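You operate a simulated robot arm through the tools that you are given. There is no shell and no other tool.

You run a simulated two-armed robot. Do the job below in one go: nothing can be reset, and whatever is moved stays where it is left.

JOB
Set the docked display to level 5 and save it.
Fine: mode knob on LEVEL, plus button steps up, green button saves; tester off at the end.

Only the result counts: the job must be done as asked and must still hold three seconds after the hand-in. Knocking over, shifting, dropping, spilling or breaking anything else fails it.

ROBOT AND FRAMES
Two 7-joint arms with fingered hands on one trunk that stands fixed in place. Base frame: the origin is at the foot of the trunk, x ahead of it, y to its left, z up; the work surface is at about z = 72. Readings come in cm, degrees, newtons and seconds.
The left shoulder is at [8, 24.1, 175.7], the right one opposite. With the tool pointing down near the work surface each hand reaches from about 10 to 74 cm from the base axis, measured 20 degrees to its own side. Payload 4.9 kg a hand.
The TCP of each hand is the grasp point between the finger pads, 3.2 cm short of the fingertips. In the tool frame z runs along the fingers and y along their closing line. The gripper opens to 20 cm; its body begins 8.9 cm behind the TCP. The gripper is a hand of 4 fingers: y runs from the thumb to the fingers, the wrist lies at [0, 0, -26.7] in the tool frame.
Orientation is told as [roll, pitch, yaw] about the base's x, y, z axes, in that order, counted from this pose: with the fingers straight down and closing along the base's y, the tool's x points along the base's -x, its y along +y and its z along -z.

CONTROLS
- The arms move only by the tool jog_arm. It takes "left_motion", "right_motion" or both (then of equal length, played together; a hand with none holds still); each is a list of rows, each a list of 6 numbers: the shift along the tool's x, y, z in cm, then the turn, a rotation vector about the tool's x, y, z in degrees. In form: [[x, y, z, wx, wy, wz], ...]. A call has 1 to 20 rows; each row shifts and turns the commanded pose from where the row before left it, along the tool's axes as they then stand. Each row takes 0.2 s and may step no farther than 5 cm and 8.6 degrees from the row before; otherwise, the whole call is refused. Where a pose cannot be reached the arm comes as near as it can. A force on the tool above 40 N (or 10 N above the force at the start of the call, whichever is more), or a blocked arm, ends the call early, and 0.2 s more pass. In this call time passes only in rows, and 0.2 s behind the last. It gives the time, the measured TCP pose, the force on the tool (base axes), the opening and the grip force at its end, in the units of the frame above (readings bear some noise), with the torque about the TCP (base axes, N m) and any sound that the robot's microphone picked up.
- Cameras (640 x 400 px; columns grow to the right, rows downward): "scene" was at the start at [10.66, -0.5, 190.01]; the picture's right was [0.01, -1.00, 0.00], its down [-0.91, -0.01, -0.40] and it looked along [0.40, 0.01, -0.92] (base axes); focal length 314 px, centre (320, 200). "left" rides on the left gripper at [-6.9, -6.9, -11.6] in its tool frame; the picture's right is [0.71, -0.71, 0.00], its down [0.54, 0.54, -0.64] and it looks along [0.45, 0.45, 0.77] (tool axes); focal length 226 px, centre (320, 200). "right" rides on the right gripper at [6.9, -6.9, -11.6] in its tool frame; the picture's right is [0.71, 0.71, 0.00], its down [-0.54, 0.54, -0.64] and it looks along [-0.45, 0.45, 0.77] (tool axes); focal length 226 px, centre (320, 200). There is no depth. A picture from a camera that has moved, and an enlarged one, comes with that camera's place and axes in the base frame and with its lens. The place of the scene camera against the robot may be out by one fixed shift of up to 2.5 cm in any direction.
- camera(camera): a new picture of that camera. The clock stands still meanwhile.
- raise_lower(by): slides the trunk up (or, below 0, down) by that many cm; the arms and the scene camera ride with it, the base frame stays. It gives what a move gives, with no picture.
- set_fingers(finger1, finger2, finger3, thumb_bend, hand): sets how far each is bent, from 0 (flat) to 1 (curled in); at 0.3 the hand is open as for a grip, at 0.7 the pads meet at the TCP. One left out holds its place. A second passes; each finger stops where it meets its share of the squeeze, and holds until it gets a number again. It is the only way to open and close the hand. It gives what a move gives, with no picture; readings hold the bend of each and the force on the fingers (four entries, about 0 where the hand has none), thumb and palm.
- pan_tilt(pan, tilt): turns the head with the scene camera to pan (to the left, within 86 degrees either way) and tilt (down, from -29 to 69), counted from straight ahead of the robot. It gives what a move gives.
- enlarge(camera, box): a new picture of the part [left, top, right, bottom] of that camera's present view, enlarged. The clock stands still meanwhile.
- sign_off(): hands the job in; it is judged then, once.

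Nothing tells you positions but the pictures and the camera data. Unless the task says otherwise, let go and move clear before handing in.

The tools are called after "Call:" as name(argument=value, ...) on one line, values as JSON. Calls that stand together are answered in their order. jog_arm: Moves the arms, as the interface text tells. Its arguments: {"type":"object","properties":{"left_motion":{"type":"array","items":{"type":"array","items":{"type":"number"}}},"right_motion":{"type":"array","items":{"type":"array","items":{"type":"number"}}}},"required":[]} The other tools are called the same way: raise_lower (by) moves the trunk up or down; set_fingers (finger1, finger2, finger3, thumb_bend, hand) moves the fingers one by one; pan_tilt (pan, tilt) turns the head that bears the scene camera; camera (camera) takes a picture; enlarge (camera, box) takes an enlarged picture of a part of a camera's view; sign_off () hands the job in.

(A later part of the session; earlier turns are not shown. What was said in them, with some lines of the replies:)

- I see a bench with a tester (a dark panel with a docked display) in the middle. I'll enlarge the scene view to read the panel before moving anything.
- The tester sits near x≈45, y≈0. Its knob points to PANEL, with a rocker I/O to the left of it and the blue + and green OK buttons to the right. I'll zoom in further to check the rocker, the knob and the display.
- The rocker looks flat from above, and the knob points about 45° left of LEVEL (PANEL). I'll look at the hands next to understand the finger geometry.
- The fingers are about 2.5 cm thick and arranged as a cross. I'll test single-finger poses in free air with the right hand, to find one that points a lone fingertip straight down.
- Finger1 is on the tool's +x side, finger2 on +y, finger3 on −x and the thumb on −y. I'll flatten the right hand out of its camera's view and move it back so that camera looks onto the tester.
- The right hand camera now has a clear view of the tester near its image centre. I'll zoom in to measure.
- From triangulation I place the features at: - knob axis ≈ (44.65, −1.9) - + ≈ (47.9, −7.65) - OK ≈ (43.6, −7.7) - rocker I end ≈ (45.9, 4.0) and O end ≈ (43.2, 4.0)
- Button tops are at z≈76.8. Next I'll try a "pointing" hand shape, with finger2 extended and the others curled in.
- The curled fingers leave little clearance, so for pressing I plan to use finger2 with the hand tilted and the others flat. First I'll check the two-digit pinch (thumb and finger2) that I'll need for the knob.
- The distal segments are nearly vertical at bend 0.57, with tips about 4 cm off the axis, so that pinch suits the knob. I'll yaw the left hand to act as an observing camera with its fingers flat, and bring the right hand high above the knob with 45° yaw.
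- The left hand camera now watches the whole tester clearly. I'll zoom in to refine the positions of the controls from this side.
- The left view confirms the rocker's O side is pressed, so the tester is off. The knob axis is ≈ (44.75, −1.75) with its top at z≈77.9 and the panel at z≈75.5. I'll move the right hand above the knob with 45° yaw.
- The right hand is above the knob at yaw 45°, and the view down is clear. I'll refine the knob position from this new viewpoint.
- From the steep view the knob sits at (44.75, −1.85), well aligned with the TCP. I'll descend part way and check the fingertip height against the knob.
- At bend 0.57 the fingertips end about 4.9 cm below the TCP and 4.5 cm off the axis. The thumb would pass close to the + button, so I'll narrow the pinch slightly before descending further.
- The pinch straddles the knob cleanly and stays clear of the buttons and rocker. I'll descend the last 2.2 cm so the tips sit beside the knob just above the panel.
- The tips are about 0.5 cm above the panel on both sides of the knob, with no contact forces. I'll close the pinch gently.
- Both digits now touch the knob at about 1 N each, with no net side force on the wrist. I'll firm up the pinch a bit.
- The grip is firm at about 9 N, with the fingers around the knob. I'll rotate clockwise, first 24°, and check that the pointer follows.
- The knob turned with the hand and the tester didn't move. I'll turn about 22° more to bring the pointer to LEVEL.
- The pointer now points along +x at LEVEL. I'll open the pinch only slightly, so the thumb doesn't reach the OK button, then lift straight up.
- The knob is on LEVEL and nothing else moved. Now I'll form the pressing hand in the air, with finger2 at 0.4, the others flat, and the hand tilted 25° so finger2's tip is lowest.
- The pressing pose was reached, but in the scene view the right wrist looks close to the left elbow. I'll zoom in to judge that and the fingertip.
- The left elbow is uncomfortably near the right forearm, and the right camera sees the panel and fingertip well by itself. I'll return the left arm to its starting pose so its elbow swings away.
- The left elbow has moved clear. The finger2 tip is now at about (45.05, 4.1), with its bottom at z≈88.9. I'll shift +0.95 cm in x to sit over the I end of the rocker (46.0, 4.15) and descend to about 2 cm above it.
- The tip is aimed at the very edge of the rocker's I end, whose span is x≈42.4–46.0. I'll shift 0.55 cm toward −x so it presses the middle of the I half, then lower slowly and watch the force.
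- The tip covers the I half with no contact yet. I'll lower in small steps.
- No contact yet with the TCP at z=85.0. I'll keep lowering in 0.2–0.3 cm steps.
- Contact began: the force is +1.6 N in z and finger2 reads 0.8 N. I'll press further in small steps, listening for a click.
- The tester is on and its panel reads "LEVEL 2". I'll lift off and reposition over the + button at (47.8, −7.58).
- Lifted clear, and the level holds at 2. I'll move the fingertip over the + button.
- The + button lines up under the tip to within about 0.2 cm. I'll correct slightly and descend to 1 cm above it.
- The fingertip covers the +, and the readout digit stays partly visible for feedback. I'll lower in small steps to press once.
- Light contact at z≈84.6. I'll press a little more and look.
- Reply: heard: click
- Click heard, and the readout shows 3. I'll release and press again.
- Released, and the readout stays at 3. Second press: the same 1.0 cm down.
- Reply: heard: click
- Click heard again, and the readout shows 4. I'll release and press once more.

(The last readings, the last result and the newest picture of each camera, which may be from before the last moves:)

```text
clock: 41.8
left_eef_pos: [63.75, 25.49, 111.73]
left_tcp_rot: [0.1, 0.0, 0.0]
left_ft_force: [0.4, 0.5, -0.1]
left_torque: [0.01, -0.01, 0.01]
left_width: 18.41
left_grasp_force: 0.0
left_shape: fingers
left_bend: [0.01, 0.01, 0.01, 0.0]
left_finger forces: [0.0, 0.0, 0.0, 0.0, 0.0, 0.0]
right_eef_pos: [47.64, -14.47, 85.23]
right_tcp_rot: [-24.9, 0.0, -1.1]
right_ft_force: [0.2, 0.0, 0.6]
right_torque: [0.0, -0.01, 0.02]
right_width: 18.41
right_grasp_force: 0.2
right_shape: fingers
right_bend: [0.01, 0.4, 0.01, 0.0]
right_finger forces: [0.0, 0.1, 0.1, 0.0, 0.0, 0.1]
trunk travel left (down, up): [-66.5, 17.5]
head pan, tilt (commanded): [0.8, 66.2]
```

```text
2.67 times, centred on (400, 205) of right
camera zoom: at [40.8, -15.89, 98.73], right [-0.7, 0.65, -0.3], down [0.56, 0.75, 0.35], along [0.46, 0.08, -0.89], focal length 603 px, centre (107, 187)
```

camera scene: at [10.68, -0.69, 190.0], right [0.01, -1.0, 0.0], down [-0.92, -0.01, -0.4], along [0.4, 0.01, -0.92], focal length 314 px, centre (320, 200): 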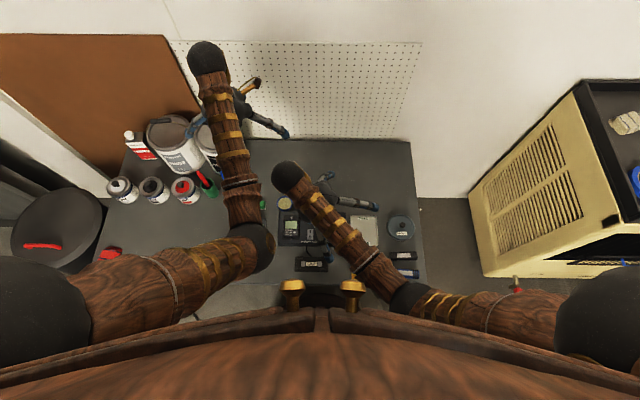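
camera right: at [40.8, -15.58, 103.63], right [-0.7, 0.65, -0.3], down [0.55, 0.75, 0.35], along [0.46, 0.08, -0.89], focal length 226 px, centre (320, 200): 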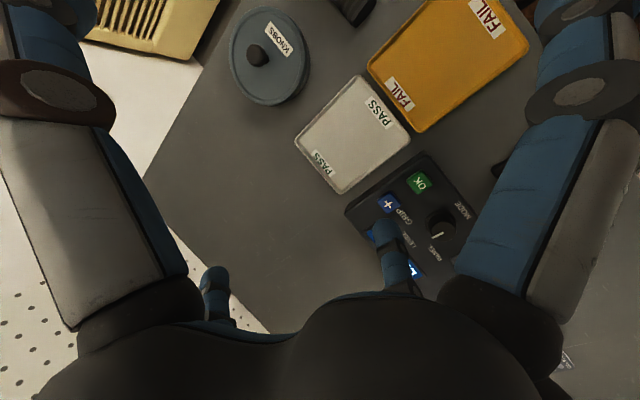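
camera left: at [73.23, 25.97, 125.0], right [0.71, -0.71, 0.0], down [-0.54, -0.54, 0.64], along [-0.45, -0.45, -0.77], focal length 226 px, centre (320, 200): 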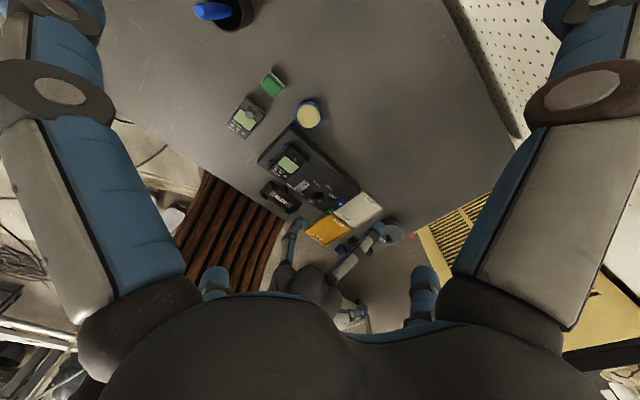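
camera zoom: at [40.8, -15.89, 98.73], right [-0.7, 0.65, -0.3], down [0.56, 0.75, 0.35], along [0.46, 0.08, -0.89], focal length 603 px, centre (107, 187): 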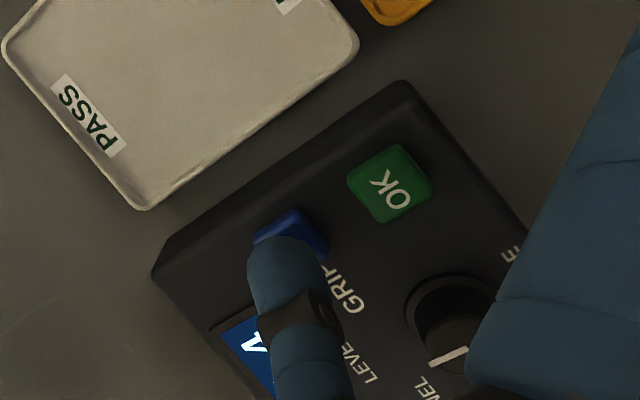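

The readout holds at 4. Third press.

Call:
jog_arm(right_motion=[[0, 0.17, 0.363, 0, 0, 0], [0, 0.126, 0.272, 0, 0, 0], [0, 0.126, 0.272, 0, 0, 0], [0, 0, 0, 0, 0, 0]])

Call:
enlarge(camera="right", box=[320, 130, 480, 280])

```text
clock: 42.8
left_eef_pos: [63.74, 25.41, 111.85]
left_tcp_rot: [0.0, 0.0, 0.0]
left_ft_force: [0.6, -0.8, -0.4]
left_torque: [-0.03, -0.01, -0.03]
left_width: 18.41
left_grasp_force: 0.0
left_shape: fingers
left_bend: [0.01, 0.01, 0.01, 0.0]
left_finger forces: [0.1, 0.1, 0.0, 0.1, 0.1, 0.0]
right_eef_pos: [47.61, -14.53, 84.29]
right_tcp_rot: [-25.0, 0.0, -1.0]
right_ft_force: [0.7, 0.6, 2.4]
right_torque: [0.14, -0.03, 0.01]
right_width: 18.38
right_grasp_force: 0.7
right_shape: fingers
right_bend: [0.01, 0.4, 0.01, 0.0]
right_finger forces: [0.0, 2.1, 0.0, 0.1, 0.0, 0.0]
trunk travel left (down, up): [-66.5, 17.5]
head pan, tilt (commanded): [0.8, 66.2]
heard: click
```

```text
2.67 times, centred on (400, 205) of right
camera zoom: at [40.78, -15.82, 97.74], right [-0.7, 0.65, -0.3], down [0.55, 0.75, 0.35], along [0.46, 0.08, -0.89], focal length 603 px, centre (107, 187)
```

zoom: 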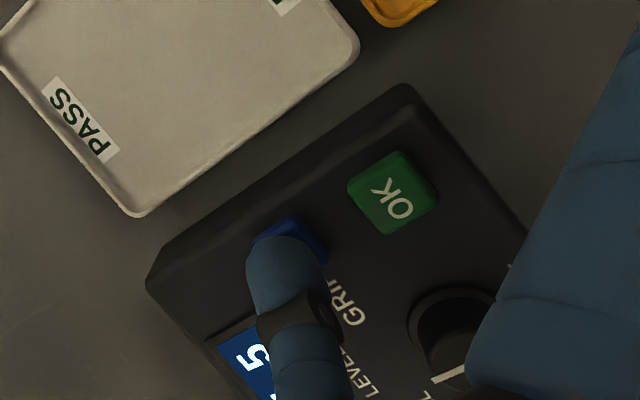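

The readout shows 5. I'll lift off and move the tip over to the green OK button, 4.25 cm toward −x.

Call:
jog_arm(right_motion=[[0, -0.211, -0.453, 0, 0, 0], [0, -0.634, -1.36, 0, 0, 0], [0, -0.845, -1.81, 0, 0, 0], [2.1, 0, 0, 0, 0, 0], [2.1, 0, 0, 0, 0, 0], [0, 0, 0, 0, 0, 0]])

Call:
camera(camera="right")

Call:
enlarge(camera="right", box=[320, 130, 480, 280])

```text
clock: 44.2
left_eef_pos: [63.74, 25.43, 111.79]
left_tcp_rot: [0.0, 0.0, 0.0]
left_ft_force: [0.1, 0.4, 0.3]
left_torque: [-0.03, 0.02, -0.02]
left_width: 18.41
left_grasp_force: 0.0
left_shape: fingers
left_bend: [0.01, 0.01, 0.01, 0.0]
left_finger forces: [0.0, 0.0, 0.0, 0.0, 0.0, 0.1]
right_eef_pos: [43.58, -14.21, 88.15]
right_tcp_rot: [-25.0, 0.0, -1.0]
right_ft_force: [0.5, 0.0, -0.2]
right_torque: [-0.01, 0.01, 0.01]
right_width: 18.4
right_grasp_force: 0.1
right_shape: fingers
right_bend: [0.01, 0.4, 0.01, 0.0]
right_finger forces: [0.0, 0.0, 0.0, 0.1, 0.1, 0.1]
trunk travel left (down, up): [-66.5, 17.5]
head pan, tilt (commanded): [0.8, 66.2]
```

```text
taken
camera right: at [36.6, -15.66, 101.65], right [-0.7, 0.65, -0.3], down [0.56, 0.75, 0.35], along [0.46, 0.08, -0.89], focal length 226 px, centre (320, 200)
```

right: 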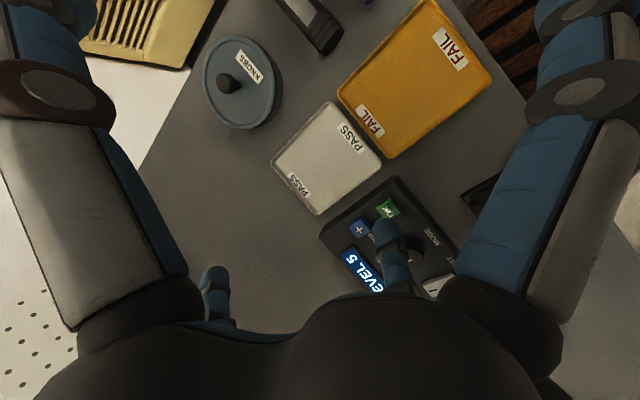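

```text
2.67 times, centred on (400, 205) of right
camera zoom: at [36.6, -15.66, 101.65], right [-0.7, 0.65, -0.3], down [0.56, 0.75, 0.35], along [0.46, 0.08, -0.89], focal length 603 px, centre (107, 187)
```

zoom: 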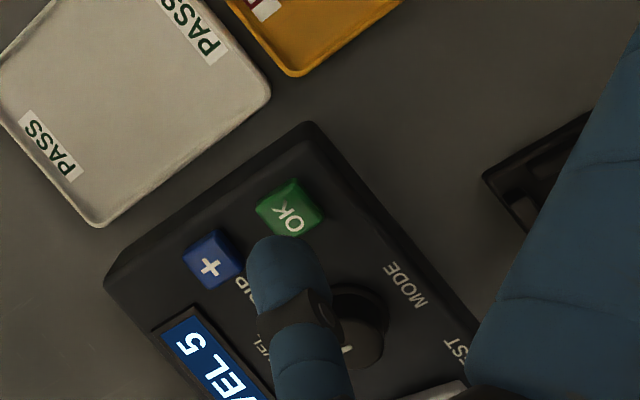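

The readout shows LEVEL 5, and the tip is right over OK. I'll descend to just above it, then press gently.

Call:
jog_arm(right_motion=[[0, 0.634, 1.36, 0, 0, 0], [0, 0.634, 1.36, 0, 0, 0], [0, 0, 0, 0, 0, 0]])

Call:
enlarge(camera="right", box=[300, 130, 460, 280])

```text
clock: 45.0
left_eef_pos: [63.77, 25.36, 111.87]
left_tcp_rot: [0.0, 0.0, 0.0]
left_ft_force: [0.3, 0.4, -0.6]
left_torque: [-0.01, -0.02, 0.03]
left_width: 18.41
left_grasp_force: 0.0
left_shape: fingers
left_bend: [0.01, 0.01, 0.01, 0.0]
left_finger forces: [0.0, 0.0, 0.0, 0.0, 0.1, 0.0]
right_eef_pos: [43.58, -14.3, 85.21]
right_tcp_rot: [-25.0, 0.0, -1.1]
right_ft_force: [-0.7, -1.1, -0.5]
right_torque: [0.01, 0.01, -0.03]
right_width: 18.37
right_grasp_force: 0.1
right_shape: fingers
right_bend: [0.01, 0.4, 0.01, 0.0]
right_finger forces: [0.0, 0.1, 0.0, 0.1, 0.0, 0.1]
trunk travel left (down, up): [-66.5, 17.5]
head pan, tilt (commanded): [0.8, 66.2]
```

```text
2.67 times, centred on (380, 205) of right
camera zoom: at [36.65, -15.7, 98.7], right [-0.7, 0.65, -0.3], down [0.56, 0.75, 0.35], along [0.46, 0.08, -0.89], focal length 603 px, centre (160, 187)
```

zoom: 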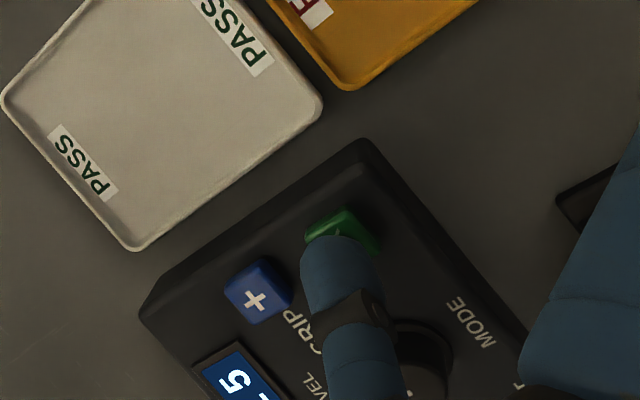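

Well aligned on OK, with 5 still showing. I'll press it with the same stroke as before.

Call:
jog_arm(right_motion=[[0, 0.17, 0.363, 0, 0, 0], [0, 0.126, 0.272, 0, 0, 0], [0, 0.126, 0.272, 0, 0, 0], [0, 0, 0, 0, 0, 0]])

Call:
enlarge(camera="right", box=[300, 130, 460, 280])

```text
clock: 46.0
left_eef_pos: [63.7, 25.43, 111.82]
left_tcp_rot: [0.0, 0.0, 0.0]
left_ft_force: [0.1, -0.3, 0.2]
left_torque: [0.0, 0.0, 0.03]
left_width: 18.4
left_grasp_force: 0.0
left_shape: fingers
left_bend: [0.01, 0.01, 0.01, 0.0]
left_finger forces: [0.1, 0.1, 0.0, 0.0, 0.0, 0.1]
right_eef_pos: [43.55, -14.27, 84.31]
right_tcp_rot: [-25.0, 0.0, -1.0]
right_ft_force: [0.7, -0.5, 2.4]
right_torque: [0.15, -0.01, -0.04]
right_width: 18.41
right_grasp_force: 1.1
right_shape: fingers
right_bend: [0.01, 0.4, 0.01, 0.0]
right_finger forces: [0.0, 2.1, 0.1, 0.0, 0.0, 0.0]
trunk travel left (down, up): [-66.5, 17.5]
head pan, tilt (commanded): [0.8, 66.2]
heard: click
```

```text
2.67 times, centred on (380, 205) of right
camera zoom: at [36.61, -15.66, 97.76], right [-0.7, 0.65, -0.3], down [0.55, 0.75, 0.35], along [0.46, 0.08, -0.89], focal length 603 px, centre (160, 187)
```

zoom: 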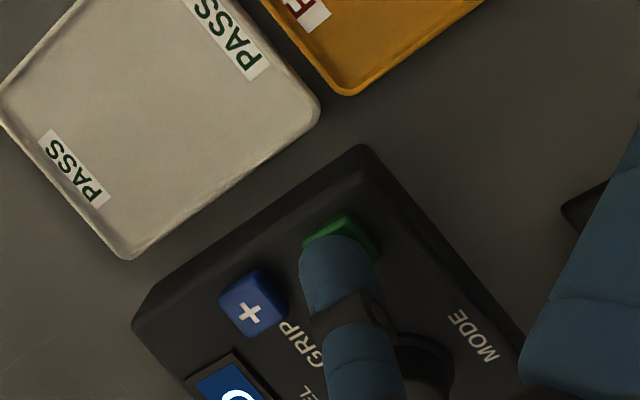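

Click heard, and the readout changed. I'll lift to read it in full.

Call:
jog_arm(right_motion=[[0, -0.211, -0.453, 0, 0, 0], [0, -0.634, -1.36, 0, 0, 0], [0, -1.27, -2.72, 0, 0, 0], [0, 0, 0, 0, 0, 0]])

Call:
enlarge(camera="right", box=[300, 150, 460, 300])

Call:
camera(camera="scene")

```text
clock: 47.0
left_eef_pos: [63.76, 25.34, 111.82]
left_tcp_rot: [0.0, 0.0, 0.0]
left_ft_force: [0.2, -0.9, 0.2]
left_torque: [0.01, 0.02, -0.01]
left_width: 18.43
left_grasp_force: 0.0
left_shape: fingers
left_bend: [0.01, 0.01, 0.01, 0.0]
left_finger forces: [0.1, 0.1, 0.1, 0.0, 0.1, 0.0]
right_eef_pos: [43.39, -14.4, 89.22]
right_tcp_rot: [-25.0, 0.1, -1.0]
right_ft_force: [0.9, 0.4, 0.0]
right_torque: [-0.01, -0.01, 0.02]
right_width: 18.39
right_grasp_force: 0.1
right_shape: fingers
right_bend: [0.01, 0.4, 0.01, 0.0]
right_finger forces: [0.1, 0.1, 0.0, 0.1, 0.0, 0.0]
trunk travel left (down, up): [-66.5, 17.5]
head pan, tilt (commanded): [0.8, 66.2]
```

```text
2.67 times, centred on (380, 225) of right
camera zoom: at [36.55, -15.78, 102.69], right [-0.7, 0.65, -0.3], down [0.55, 0.75, 0.35], along [0.46, 0.08, -0.89], focal length 603 px, centre (160, 133)
```

zoom: 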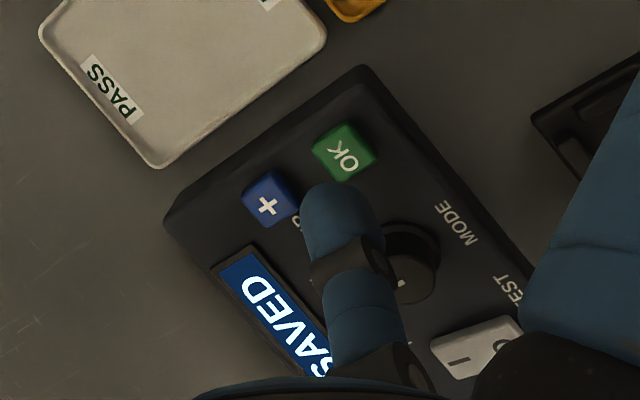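

```text
taken
camera scene: at [10.66, -0.5, 190.0], right [0.01, -1.0, 0.0], down [-0.91, -0.01, -0.4], along [0.4, 0.01, -0.92], focal length 314 px, centre (320, 200)
```

scene: 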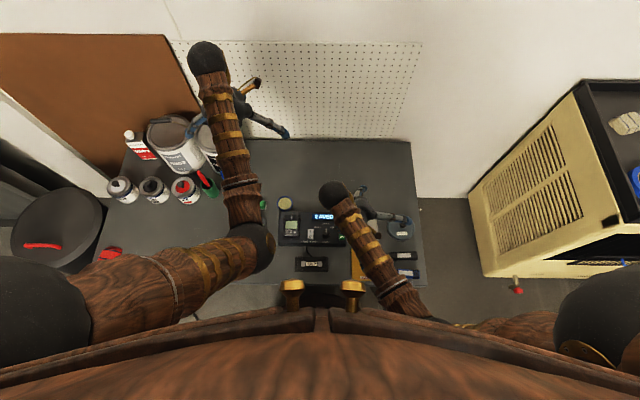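

The readout says SAVED. I'll check the docked display, then move over the O end of the rocker.

Call:
enlarge(camera="scene", box=[270, 200, 350, 256])

Call:
jog_arm(right_motion=[[0, -0.42, -0.9, 0, 0, 0], [0.1, 3.4, -1.6, 0, 0, 0], [0.1, 3.4, -1.6, 0, 0, 0], [0.1, 3.4, -1.6, 0, 0, 0], [0, 0, 0, 0, 0, 0]])

Call:
camera(camera="right")

Call:
enlarge(camera="right", box=[290, 100, 490, 280])

```text
7.14 times, centred on (310, 228) of scene
camera zoom: at [10.66, -0.5, 190.0], right [0.01, -1.0, 0.0], down [-0.91, -0.01, -0.4], along [0.4, 0.01, -0.92], focal length 2245 px, centre (391, 0)
```

zoom: 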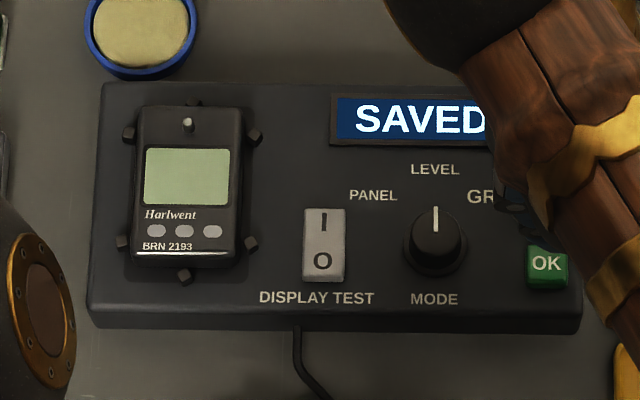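

```text
clock: 48.2
left_eef_pos: [63.78, 25.34, 111.99]
left_tcp_rot: [0.1, 0.0, 0.0]
left_ft_force: [0.8, -0.2, 0.1]
left_torque: [0.0, 0.01, -0.01]
left_width: 18.38
left_grasp_force: 0.0
left_shape: fingers
left_bend: [0.01, 0.01, 0.01, 0.0]
left_finger forces: [0.0, 0.0, 0.0, 0.1, 0.0, 0.0]
right_eef_pos: [43.21, -2.81, 90.3]
right_tcp_rot: [-25.0, 0.1, -0.9]
right_ft_force: [0.2, 0.0, -0.5]
right_torque: [0.03, 0.0, -0.03]
right_width: 18.42
right_grasp_force: 0.1
right_shape: fingers
right_bend: [0.01, 0.4, 0.01, 0.0]
right_finger forces: [0.0, 0.0, 0.1, 0.1, 0.0, 0.0]
trunk travel left (down, up): [-66.5, 17.5]
head pan, tilt (commanded): [0.8, 66.2]
```

```text
taken
camera right: at [36.39, -4.3, 103.75], right [-0.7, 0.65, -0.3], down [0.55, 0.75, 0.35], along [0.46, 0.08, -0.89], focal length 226 px, centre (320, 200)
```

right: 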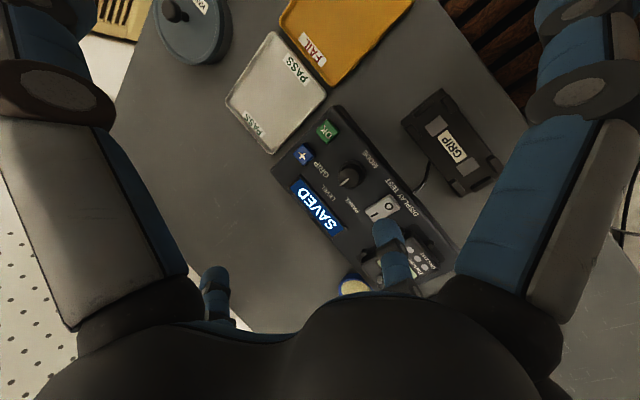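

```text
2.22 times, centred on (390, 190) of right
camera zoom: at [36.39, -4.3, 103.75], right [-0.7, 0.65, -0.3], down [0.55, 0.75, 0.35], along [0.46, 0.08, -0.89], focal length 502 px, centre (164, 222)
```

zoom: 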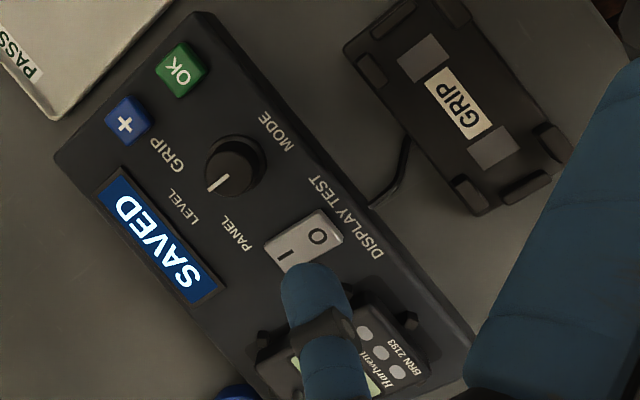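

SAVED is shown and the knob is on LEVEL. I'll align over the O half at (43.1, 3.9) and descend.

Call:
jog_arm(right_motion=[[0.35, 0.09, -0.04, 0, 0, 0], [0, 1.06, 2.27, 0, 0, 0], [0, 0.97, 2.08, 0, 0, 0], [0, 0, 0, 0, 0, 0]])

Call:
enlarge(camera="right", box=[290, 100, 490, 280])

```text
clock: 49.2
left_eef_pos: [63.74, 25.37, 111.78]
left_tcp_rot: [0.0, 0.0, 0.0]
left_ft_force: [0.4, 0.3, 0.3]
left_torque: [0.01, 0.01, 0.01]
left_width: 18.42
left_grasp_force: 0.0
left_shape: fingers
left_bend: [0.01, 0.01, 0.01, 0.0]
left_finger forces: [0.1, 0.1, 0.1, 0.0, 0.0, 0.0]
right_eef_pos: [42.97, -2.8, 85.39]
right_tcp_rot: [-25.0, 0.0, -0.9]
right_ft_force: [0.3, -0.2, -0.8]
right_torque: [0.02, 0.01, -0.02]
right_width: 18.38
right_grasp_force: 0.2
right_shape: fingers
right_bend: [0.01, 0.4, 0.01, 0.0]
right_finger forces: [0.0, 0.1, 0.1, 0.1, 0.1, 0.1]
trunk travel left (down, up): [-66.5, 17.5]
head pan, tilt (commanded): [0.8, 66.2]
```

```text
2.22 times, centred on (390, 190) of right
camera zoom: at [36.07, -4.31, 98.93], right [-0.7, 0.65, -0.3], down [0.55, 0.75, 0.35], along [0.46, 0.08, -0.89], focal length 502 px, centre (164, 222)
```

zoom: 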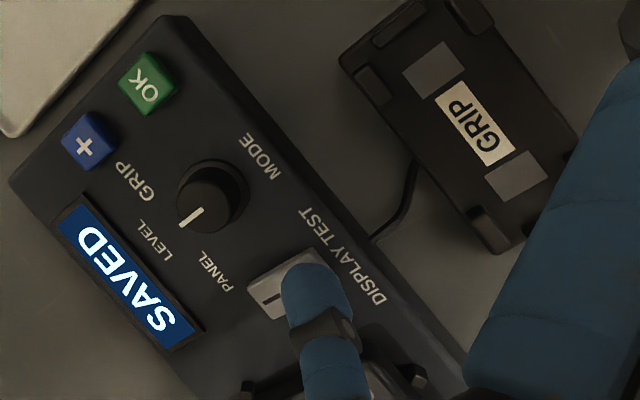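

The tip covers the O half. I'll press down in small steps.

Call:
jog_arm(right_motion=[[0, 0.17, 0.363, 0, 0, 0], [0, 0.126, 0.272, 0, 0, 0], [0, 0.085, 0.181, 0, 0, 0], [0, 0, 0, 0, 0, 0]])

Call:
enlarge(camera="right", box=[290, 100, 490, 280])

```text
clock: 50.2
left_eef_pos: [63.68, 25.37, 111.71]
left_tcp_rot: [0.0, 0.0, -0.1]
left_ft_force: [0.4, 0.5, -0.3]
left_torque: [0.0, 0.01, 0.01]
left_width: 18.39
left_grasp_force: 0.0
left_shape: fingers
left_bend: [0.01, 0.01, 0.01, 0.0]
left_finger forces: [0.0, 0.0, 0.0, 0.1, 0.1, 0.1]
right_eef_pos: [43.04, -2.9, 84.58]
right_tcp_rot: [-25.0, 0.0, -1.1]
right_ft_force: [-0.3, 0.1, 0.1]
right_torque: [0.04, 0.0, 0.01]
right_width: 18.4
right_grasp_force: 0.3
right_shape: fingers
right_bend: [0.01, 0.4, 0.01, 0.0]
right_finger forces: [0.0, 0.5, 0.0, 0.0, 0.0, 0.0]
trunk travel left (down, up): [-66.5, 17.5]
head pan, tilt (commanded): [0.8, 66.2]
```

```text
2.22 times, centred on (390, 190) of right
camera zoom: at [36.11, -4.31, 98.06], right [-0.7, 0.65, -0.3], down [0.55, 0.75, 0.35], along [0.46, 0.08, -0.89], focal length 502 px, centre (164, 222)
```

zoom: 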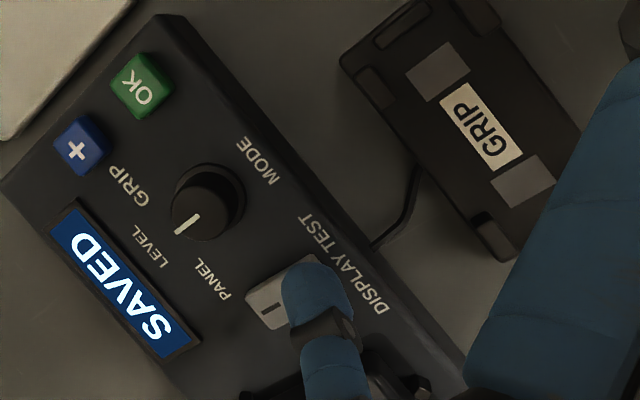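

Just touching. I'll press 0.4 cm more, as I did for the I side.

Call:
jog_arm(right_motion=[[0, 0.085, 0.181, 0, 0, 0], [0, 0.085, 0.181, 0, 0, 0], [0, 0, 0, 0, 0, 0]])

Call:
enlarge(camera="right", box=[290, 100, 490, 280])

```text
clock: 51.0
left_eef_pos: [63.7, 25.39, 111.88]
left_tcp_rot: [0.0, 0.0, 0.0]
left_ft_force: [-0.2, 0.0, -0.3]
left_torque: [0.03, -0.01, 0.0]
left_width: 18.4
left_grasp_force: 0.1
left_shape: fingers
left_bend: [0.01, 0.01, 0.01, 0.0]
left_finger forces: [0.0, 0.1, 0.1, 0.0, 0.0, 0.0]
right_eef_pos: [43.12, -2.89, 84.25]
right_tcp_rot: [-25.0, -0.1, -1.0]
right_ft_force: [-0.2, 1.1, 6.8]
right_torque: [0.57, 0.01, 0.03]
right_width: 18.39
right_grasp_force: 3.4
right_shape: fingers
right_bend: [0.01, 0.4, 0.01, 0.0]
right_finger forces: [0.0, 7.2, 0.1, 0.0, 0.0, 0.1]
trunk travel left (down, up): [-66.5, 17.5]
head pan, tilt (commanded): [0.8, 66.2]
```

```text
2.22 times, centred on (390, 190) of right
camera zoom: at [36.1, -4.29, 97.75], right [-0.7, 0.65, -0.3], down [0.55, 0.75, 0.35], along [0.46, 0.08, -0.89], focal length 502 px, centre (164, 222)
```

zoom: 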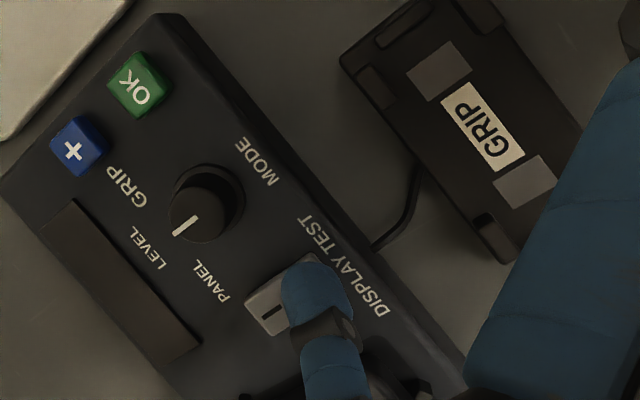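

The readout went dark, so the tester is off. I'll lift straight up and move the hand clear.

Call:
jog_arm(right_motion=[[0, -0.17, -0.36, 0, 0, 0], [0, -0.42, -0.91, 0, 0, 0], [0, -1.06, -2.27, 0, 0, 0], [0, -1.69, -3.63, 0, 0, 0], [0, -1.69, -3.63, 0, 0, 0], [0, -1.69, -3.63, 0, 0, 0], [0, -4, 0, 0, 0, 0], [0, -4, 0, 0, 0, 0], [0, -4, 0, 0, 0, 0], [0, 0, 0, 0, 0, 0]])

Call:
camera(camera="right")

Call:
camera(camera="scene")

Call:
enlarge(camera="scene", box=[240, 180, 420, 292])

Call:
enlarge(camera="scene", box=[270, 200, 350, 256])

```text
clock: 53.4
left_eef_pos: [63.76, 25.28, 111.86]
left_tcp_rot: [0.0, 0.1, 0.1]
left_ft_force: [-0.7, 0.0, 0.6]
left_torque: [0.01, -0.02, 0.02]
left_width: 18.4
left_grasp_force: 0.1
left_shape: fingers
left_bend: [0.01, 0.01, 0.01, 0.0]
left_finger forces: [0.0, 0.1, 0.1, 0.1, 0.0, 0.1]
right_eef_pos: [49.08, -21.81, 103.71]
right_tcp_rot: [-24.8, -0.3, -15.0]
right_ft_force: [-0.7, -0.1, 0.4]
right_torque: [0.02, -0.02, 0.0]
right_width: 18.42
right_grasp_force: 0.0
right_shape: fingers
right_bend: [0.01, 0.4, 0.01, 0.0]
right_finger forces: [0.0, 0.1, 0.0, 0.0, 0.0, 0.0]
right hand out of reach, approached as far as the arm can: row 6, 7, 8, 9
trunk travel left (down, up): [-66.5, 17.5]
head pan, tilt (commanded): [0.8, 66.2]
stopped in row 10 (right hand): the arm was blocked; the commanded pose is now the measured one
```

```text
taken
camera right: at [42.2, -21.4, 117.24], right [-0.51, 0.8, -0.3], down [0.72, 0.59, 0.36], along [0.47, -0.03, -0.88], focal length 226 px, centre (320, 200)
```

right: 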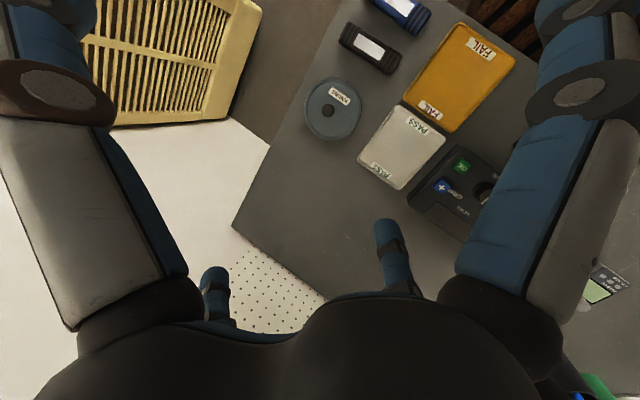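

```text
taken
camera scene: at [10.58, -0.68, 190.01], right [0.01, -1.0, 0.0], down [-0.91, -0.01, -0.4], along [0.4, 0.01, -0.91], focal length 314 px, centre (320, 200)
```

scene: 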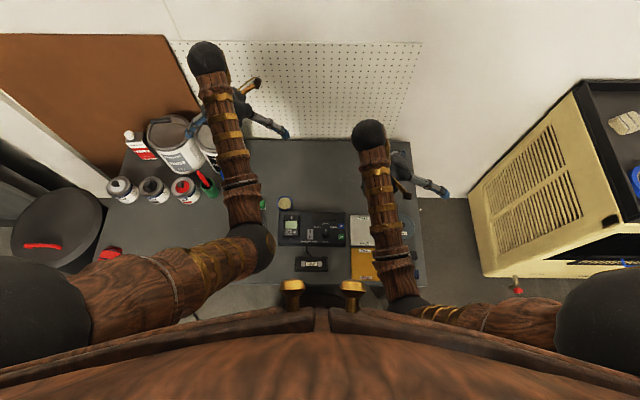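

```text
3.56 times, centred on (330, 236) of scene
camera zoom: at [10.58, -0.68, 190.01], right [0.01, -1.0, 0.0], down [-0.91, -0.01, -0.4], along [0.4, 0.01, -0.91], focal length 1118 px, centre (284, 72)
```

zoom: 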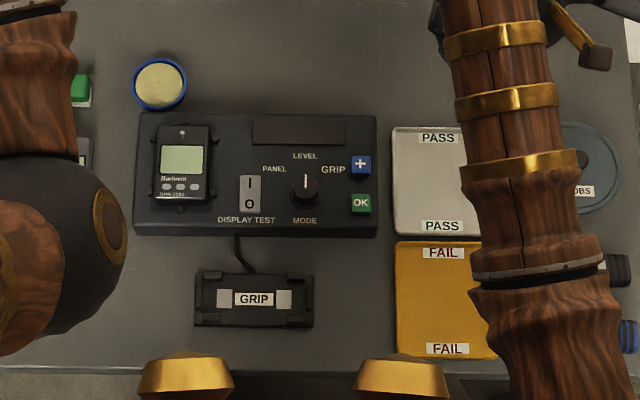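

```text
7.14 times, centred on (310, 228) of scene
camera zoom: at [10.58, -0.68, 190.01], right [0.01, -1.0, 0.0], down [-0.91, -0.01, -0.4], along [0.4, 0.01, -0.91], focal length 2245 px, centre (391, 0)
```

zoom: 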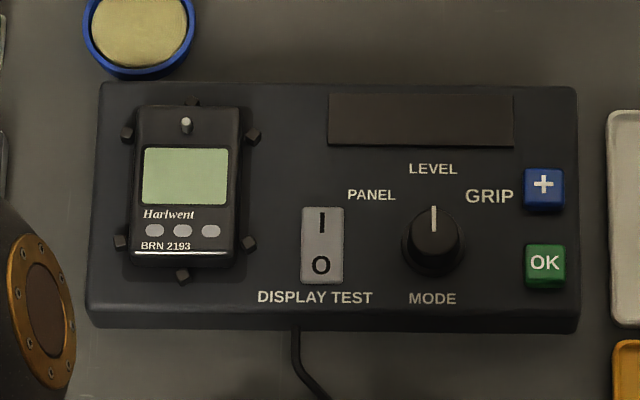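

The tester is dark, the knob is on LEVEL, and the trays and other items are where they were. The lift ended at the edge of the arm's reach but with no contact force. I'll level the hand and bring it back near its starting place.

Call:
jog_arm(right_motion=[[0, 0, 0, -6.2, 0, 0], [0, 0, 0, -6.2, 0, 0], [0, 0, 0, -6.2, 0, 0], [0, 0, 0, -6.2, 0, 0], [0, 0, 0, 0, 0, -7.5], [0, 0, 0, 0, 0, -7.5], [0, 0, 0, 0, 0, 0]])

Call:
camera(camera="right")

Call:
camera(camera="scene")

```text
clock: 55.0
left_eef_pos: [63.72, 25.48, 111.84]
left_tcp_rot: [0.1, -0.1, -0.1]
left_ft_force: [0.0, 0.0, 0.6]
left_torque: [-0.02, -0.02, 0.03]
left_width: 18.41
left_grasp_force: 0.0
left_shape: fingers
left_bend: [0.01, 0.01, 0.01, 0.0]
left_finger forces: [0.0, 0.0, 0.1, 0.1, 0.1, 0.1]
right_eef_pos: [49.41, -21.69, 103.98]
right_tcp_rot: [-0.2, -0.2, 0.0]
right_ft_force: [0.0, -0.3, 0.1]
right_torque: [-0.03, 0.0, -0.02]
right_width: 18.4
right_grasp_force: 0.1
right_shape: fingers
right_bend: [0.01, 0.4, 0.01, 0.0]
right_finger forces: [0.0, 0.0, 0.1, 0.0, 0.1, 0.0]
trunk travel left (down, up): [-66.5, 17.5]
head pan, tilt (commanded): [0.8, 66.2]
```

```text
taken
camera right: at [42.41, -28.64, 115.5], right [-0.71, 0.71, -0.01], down [0.54, 0.54, 0.64], along [0.46, 0.45, -0.77], focal length 226 px, centre (320, 200)
```

right: 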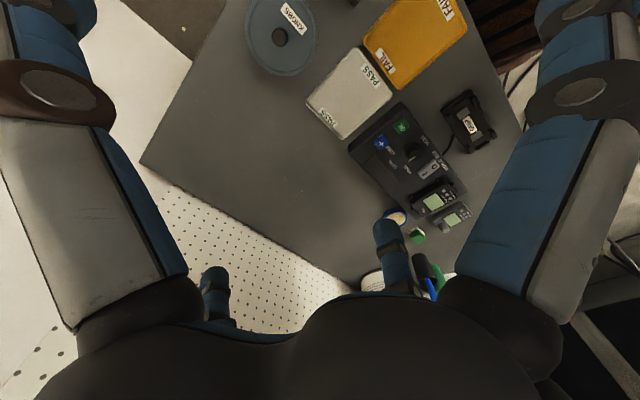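

```text
taken
camera scene: at [10.67, -0.51, 190.0], right [0.01, -1.0, 0.0], down [-0.92, -0.01, -0.4], along [0.4, 0.01, -0.92], focal length 314 px, centre (320, 200)
```

scene: 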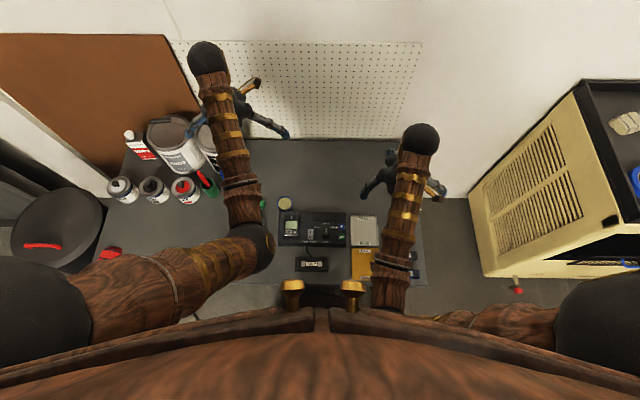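

The hand is level and clear of the bench. I'll take a final close look at the rocker, knob and surroundings.

Call:
enlarge(camera="right", box=[340, 95, 480, 225])

Call:
enlarge(camera="scene", box=[240, 180, 420, 292])

Call:
enlarge(camera="scene", box=[304, 220, 348, 247])

```text
3.08 times, centred on (410, 160) of right
camera zoom: at [42.41, -28.64, 115.5], right [-0.71, 0.71, -0.01], down [0.54, 0.54, 0.64], along [0.46, 0.45, -0.77], focal length 696 px, centre (43, 323)
```

zoom: 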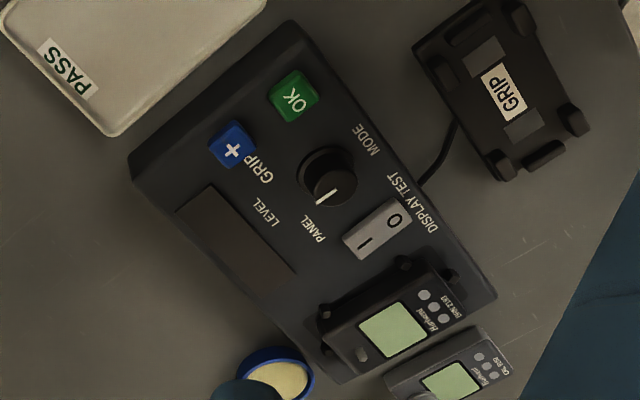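

```text
3.56 times, centred on (330, 236) of scene
camera zoom: at [10.67, -0.51, 190.0], right [0.01, -1.0, 0.0], down [-0.92, -0.01, -0.4], along [0.4, 0.01, -0.92], focal length 1118 px, centre (284, 72)
```

zoom: 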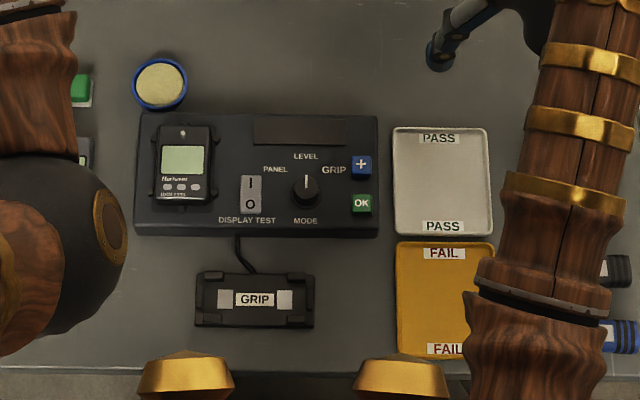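

```text
14.55 times, centred on (326, 234) of scene
camera zoom: at [10.67, -0.51, 190.0], right [0.01, -1.0, 0.0], down [-0.92, -0.01, -0.4], along [0.4, 0.01, -0.92], focal length 4572 px, centre (233, -287)
```

zoom: 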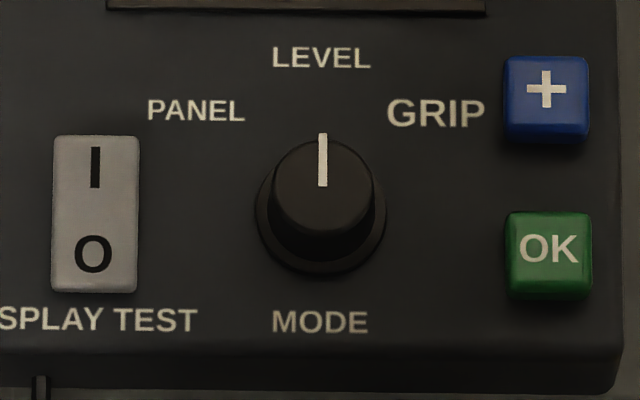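

The tester is off with its readout dark and the rocker on O, the knob is on LEVEL, and level 5 was saved (the panel read SAVED). Nothing on the bench shifted and both hands are clear, so I'm handing in.

Call:
sign_off()

```text
The job is handed in.
```

The docked display is set to level 5 and saved, and I've handed the job in. The tester read LEVEL 5 before I pressed the green button and SAVED after it.

- **Tester:** It is off, with the rocker on O and the readout dark. I left the mode knob on LEVEL.
- **Display screen:** The docked display's own screen stayed blank throughout, so those two readings come from the tester's panel.
- **Bench:** Nothing looked knocked or shifted in the final pictures, and both hands are clear. While lifting away at the end, the right arm reached its limit and stopped, with no contact force showing.
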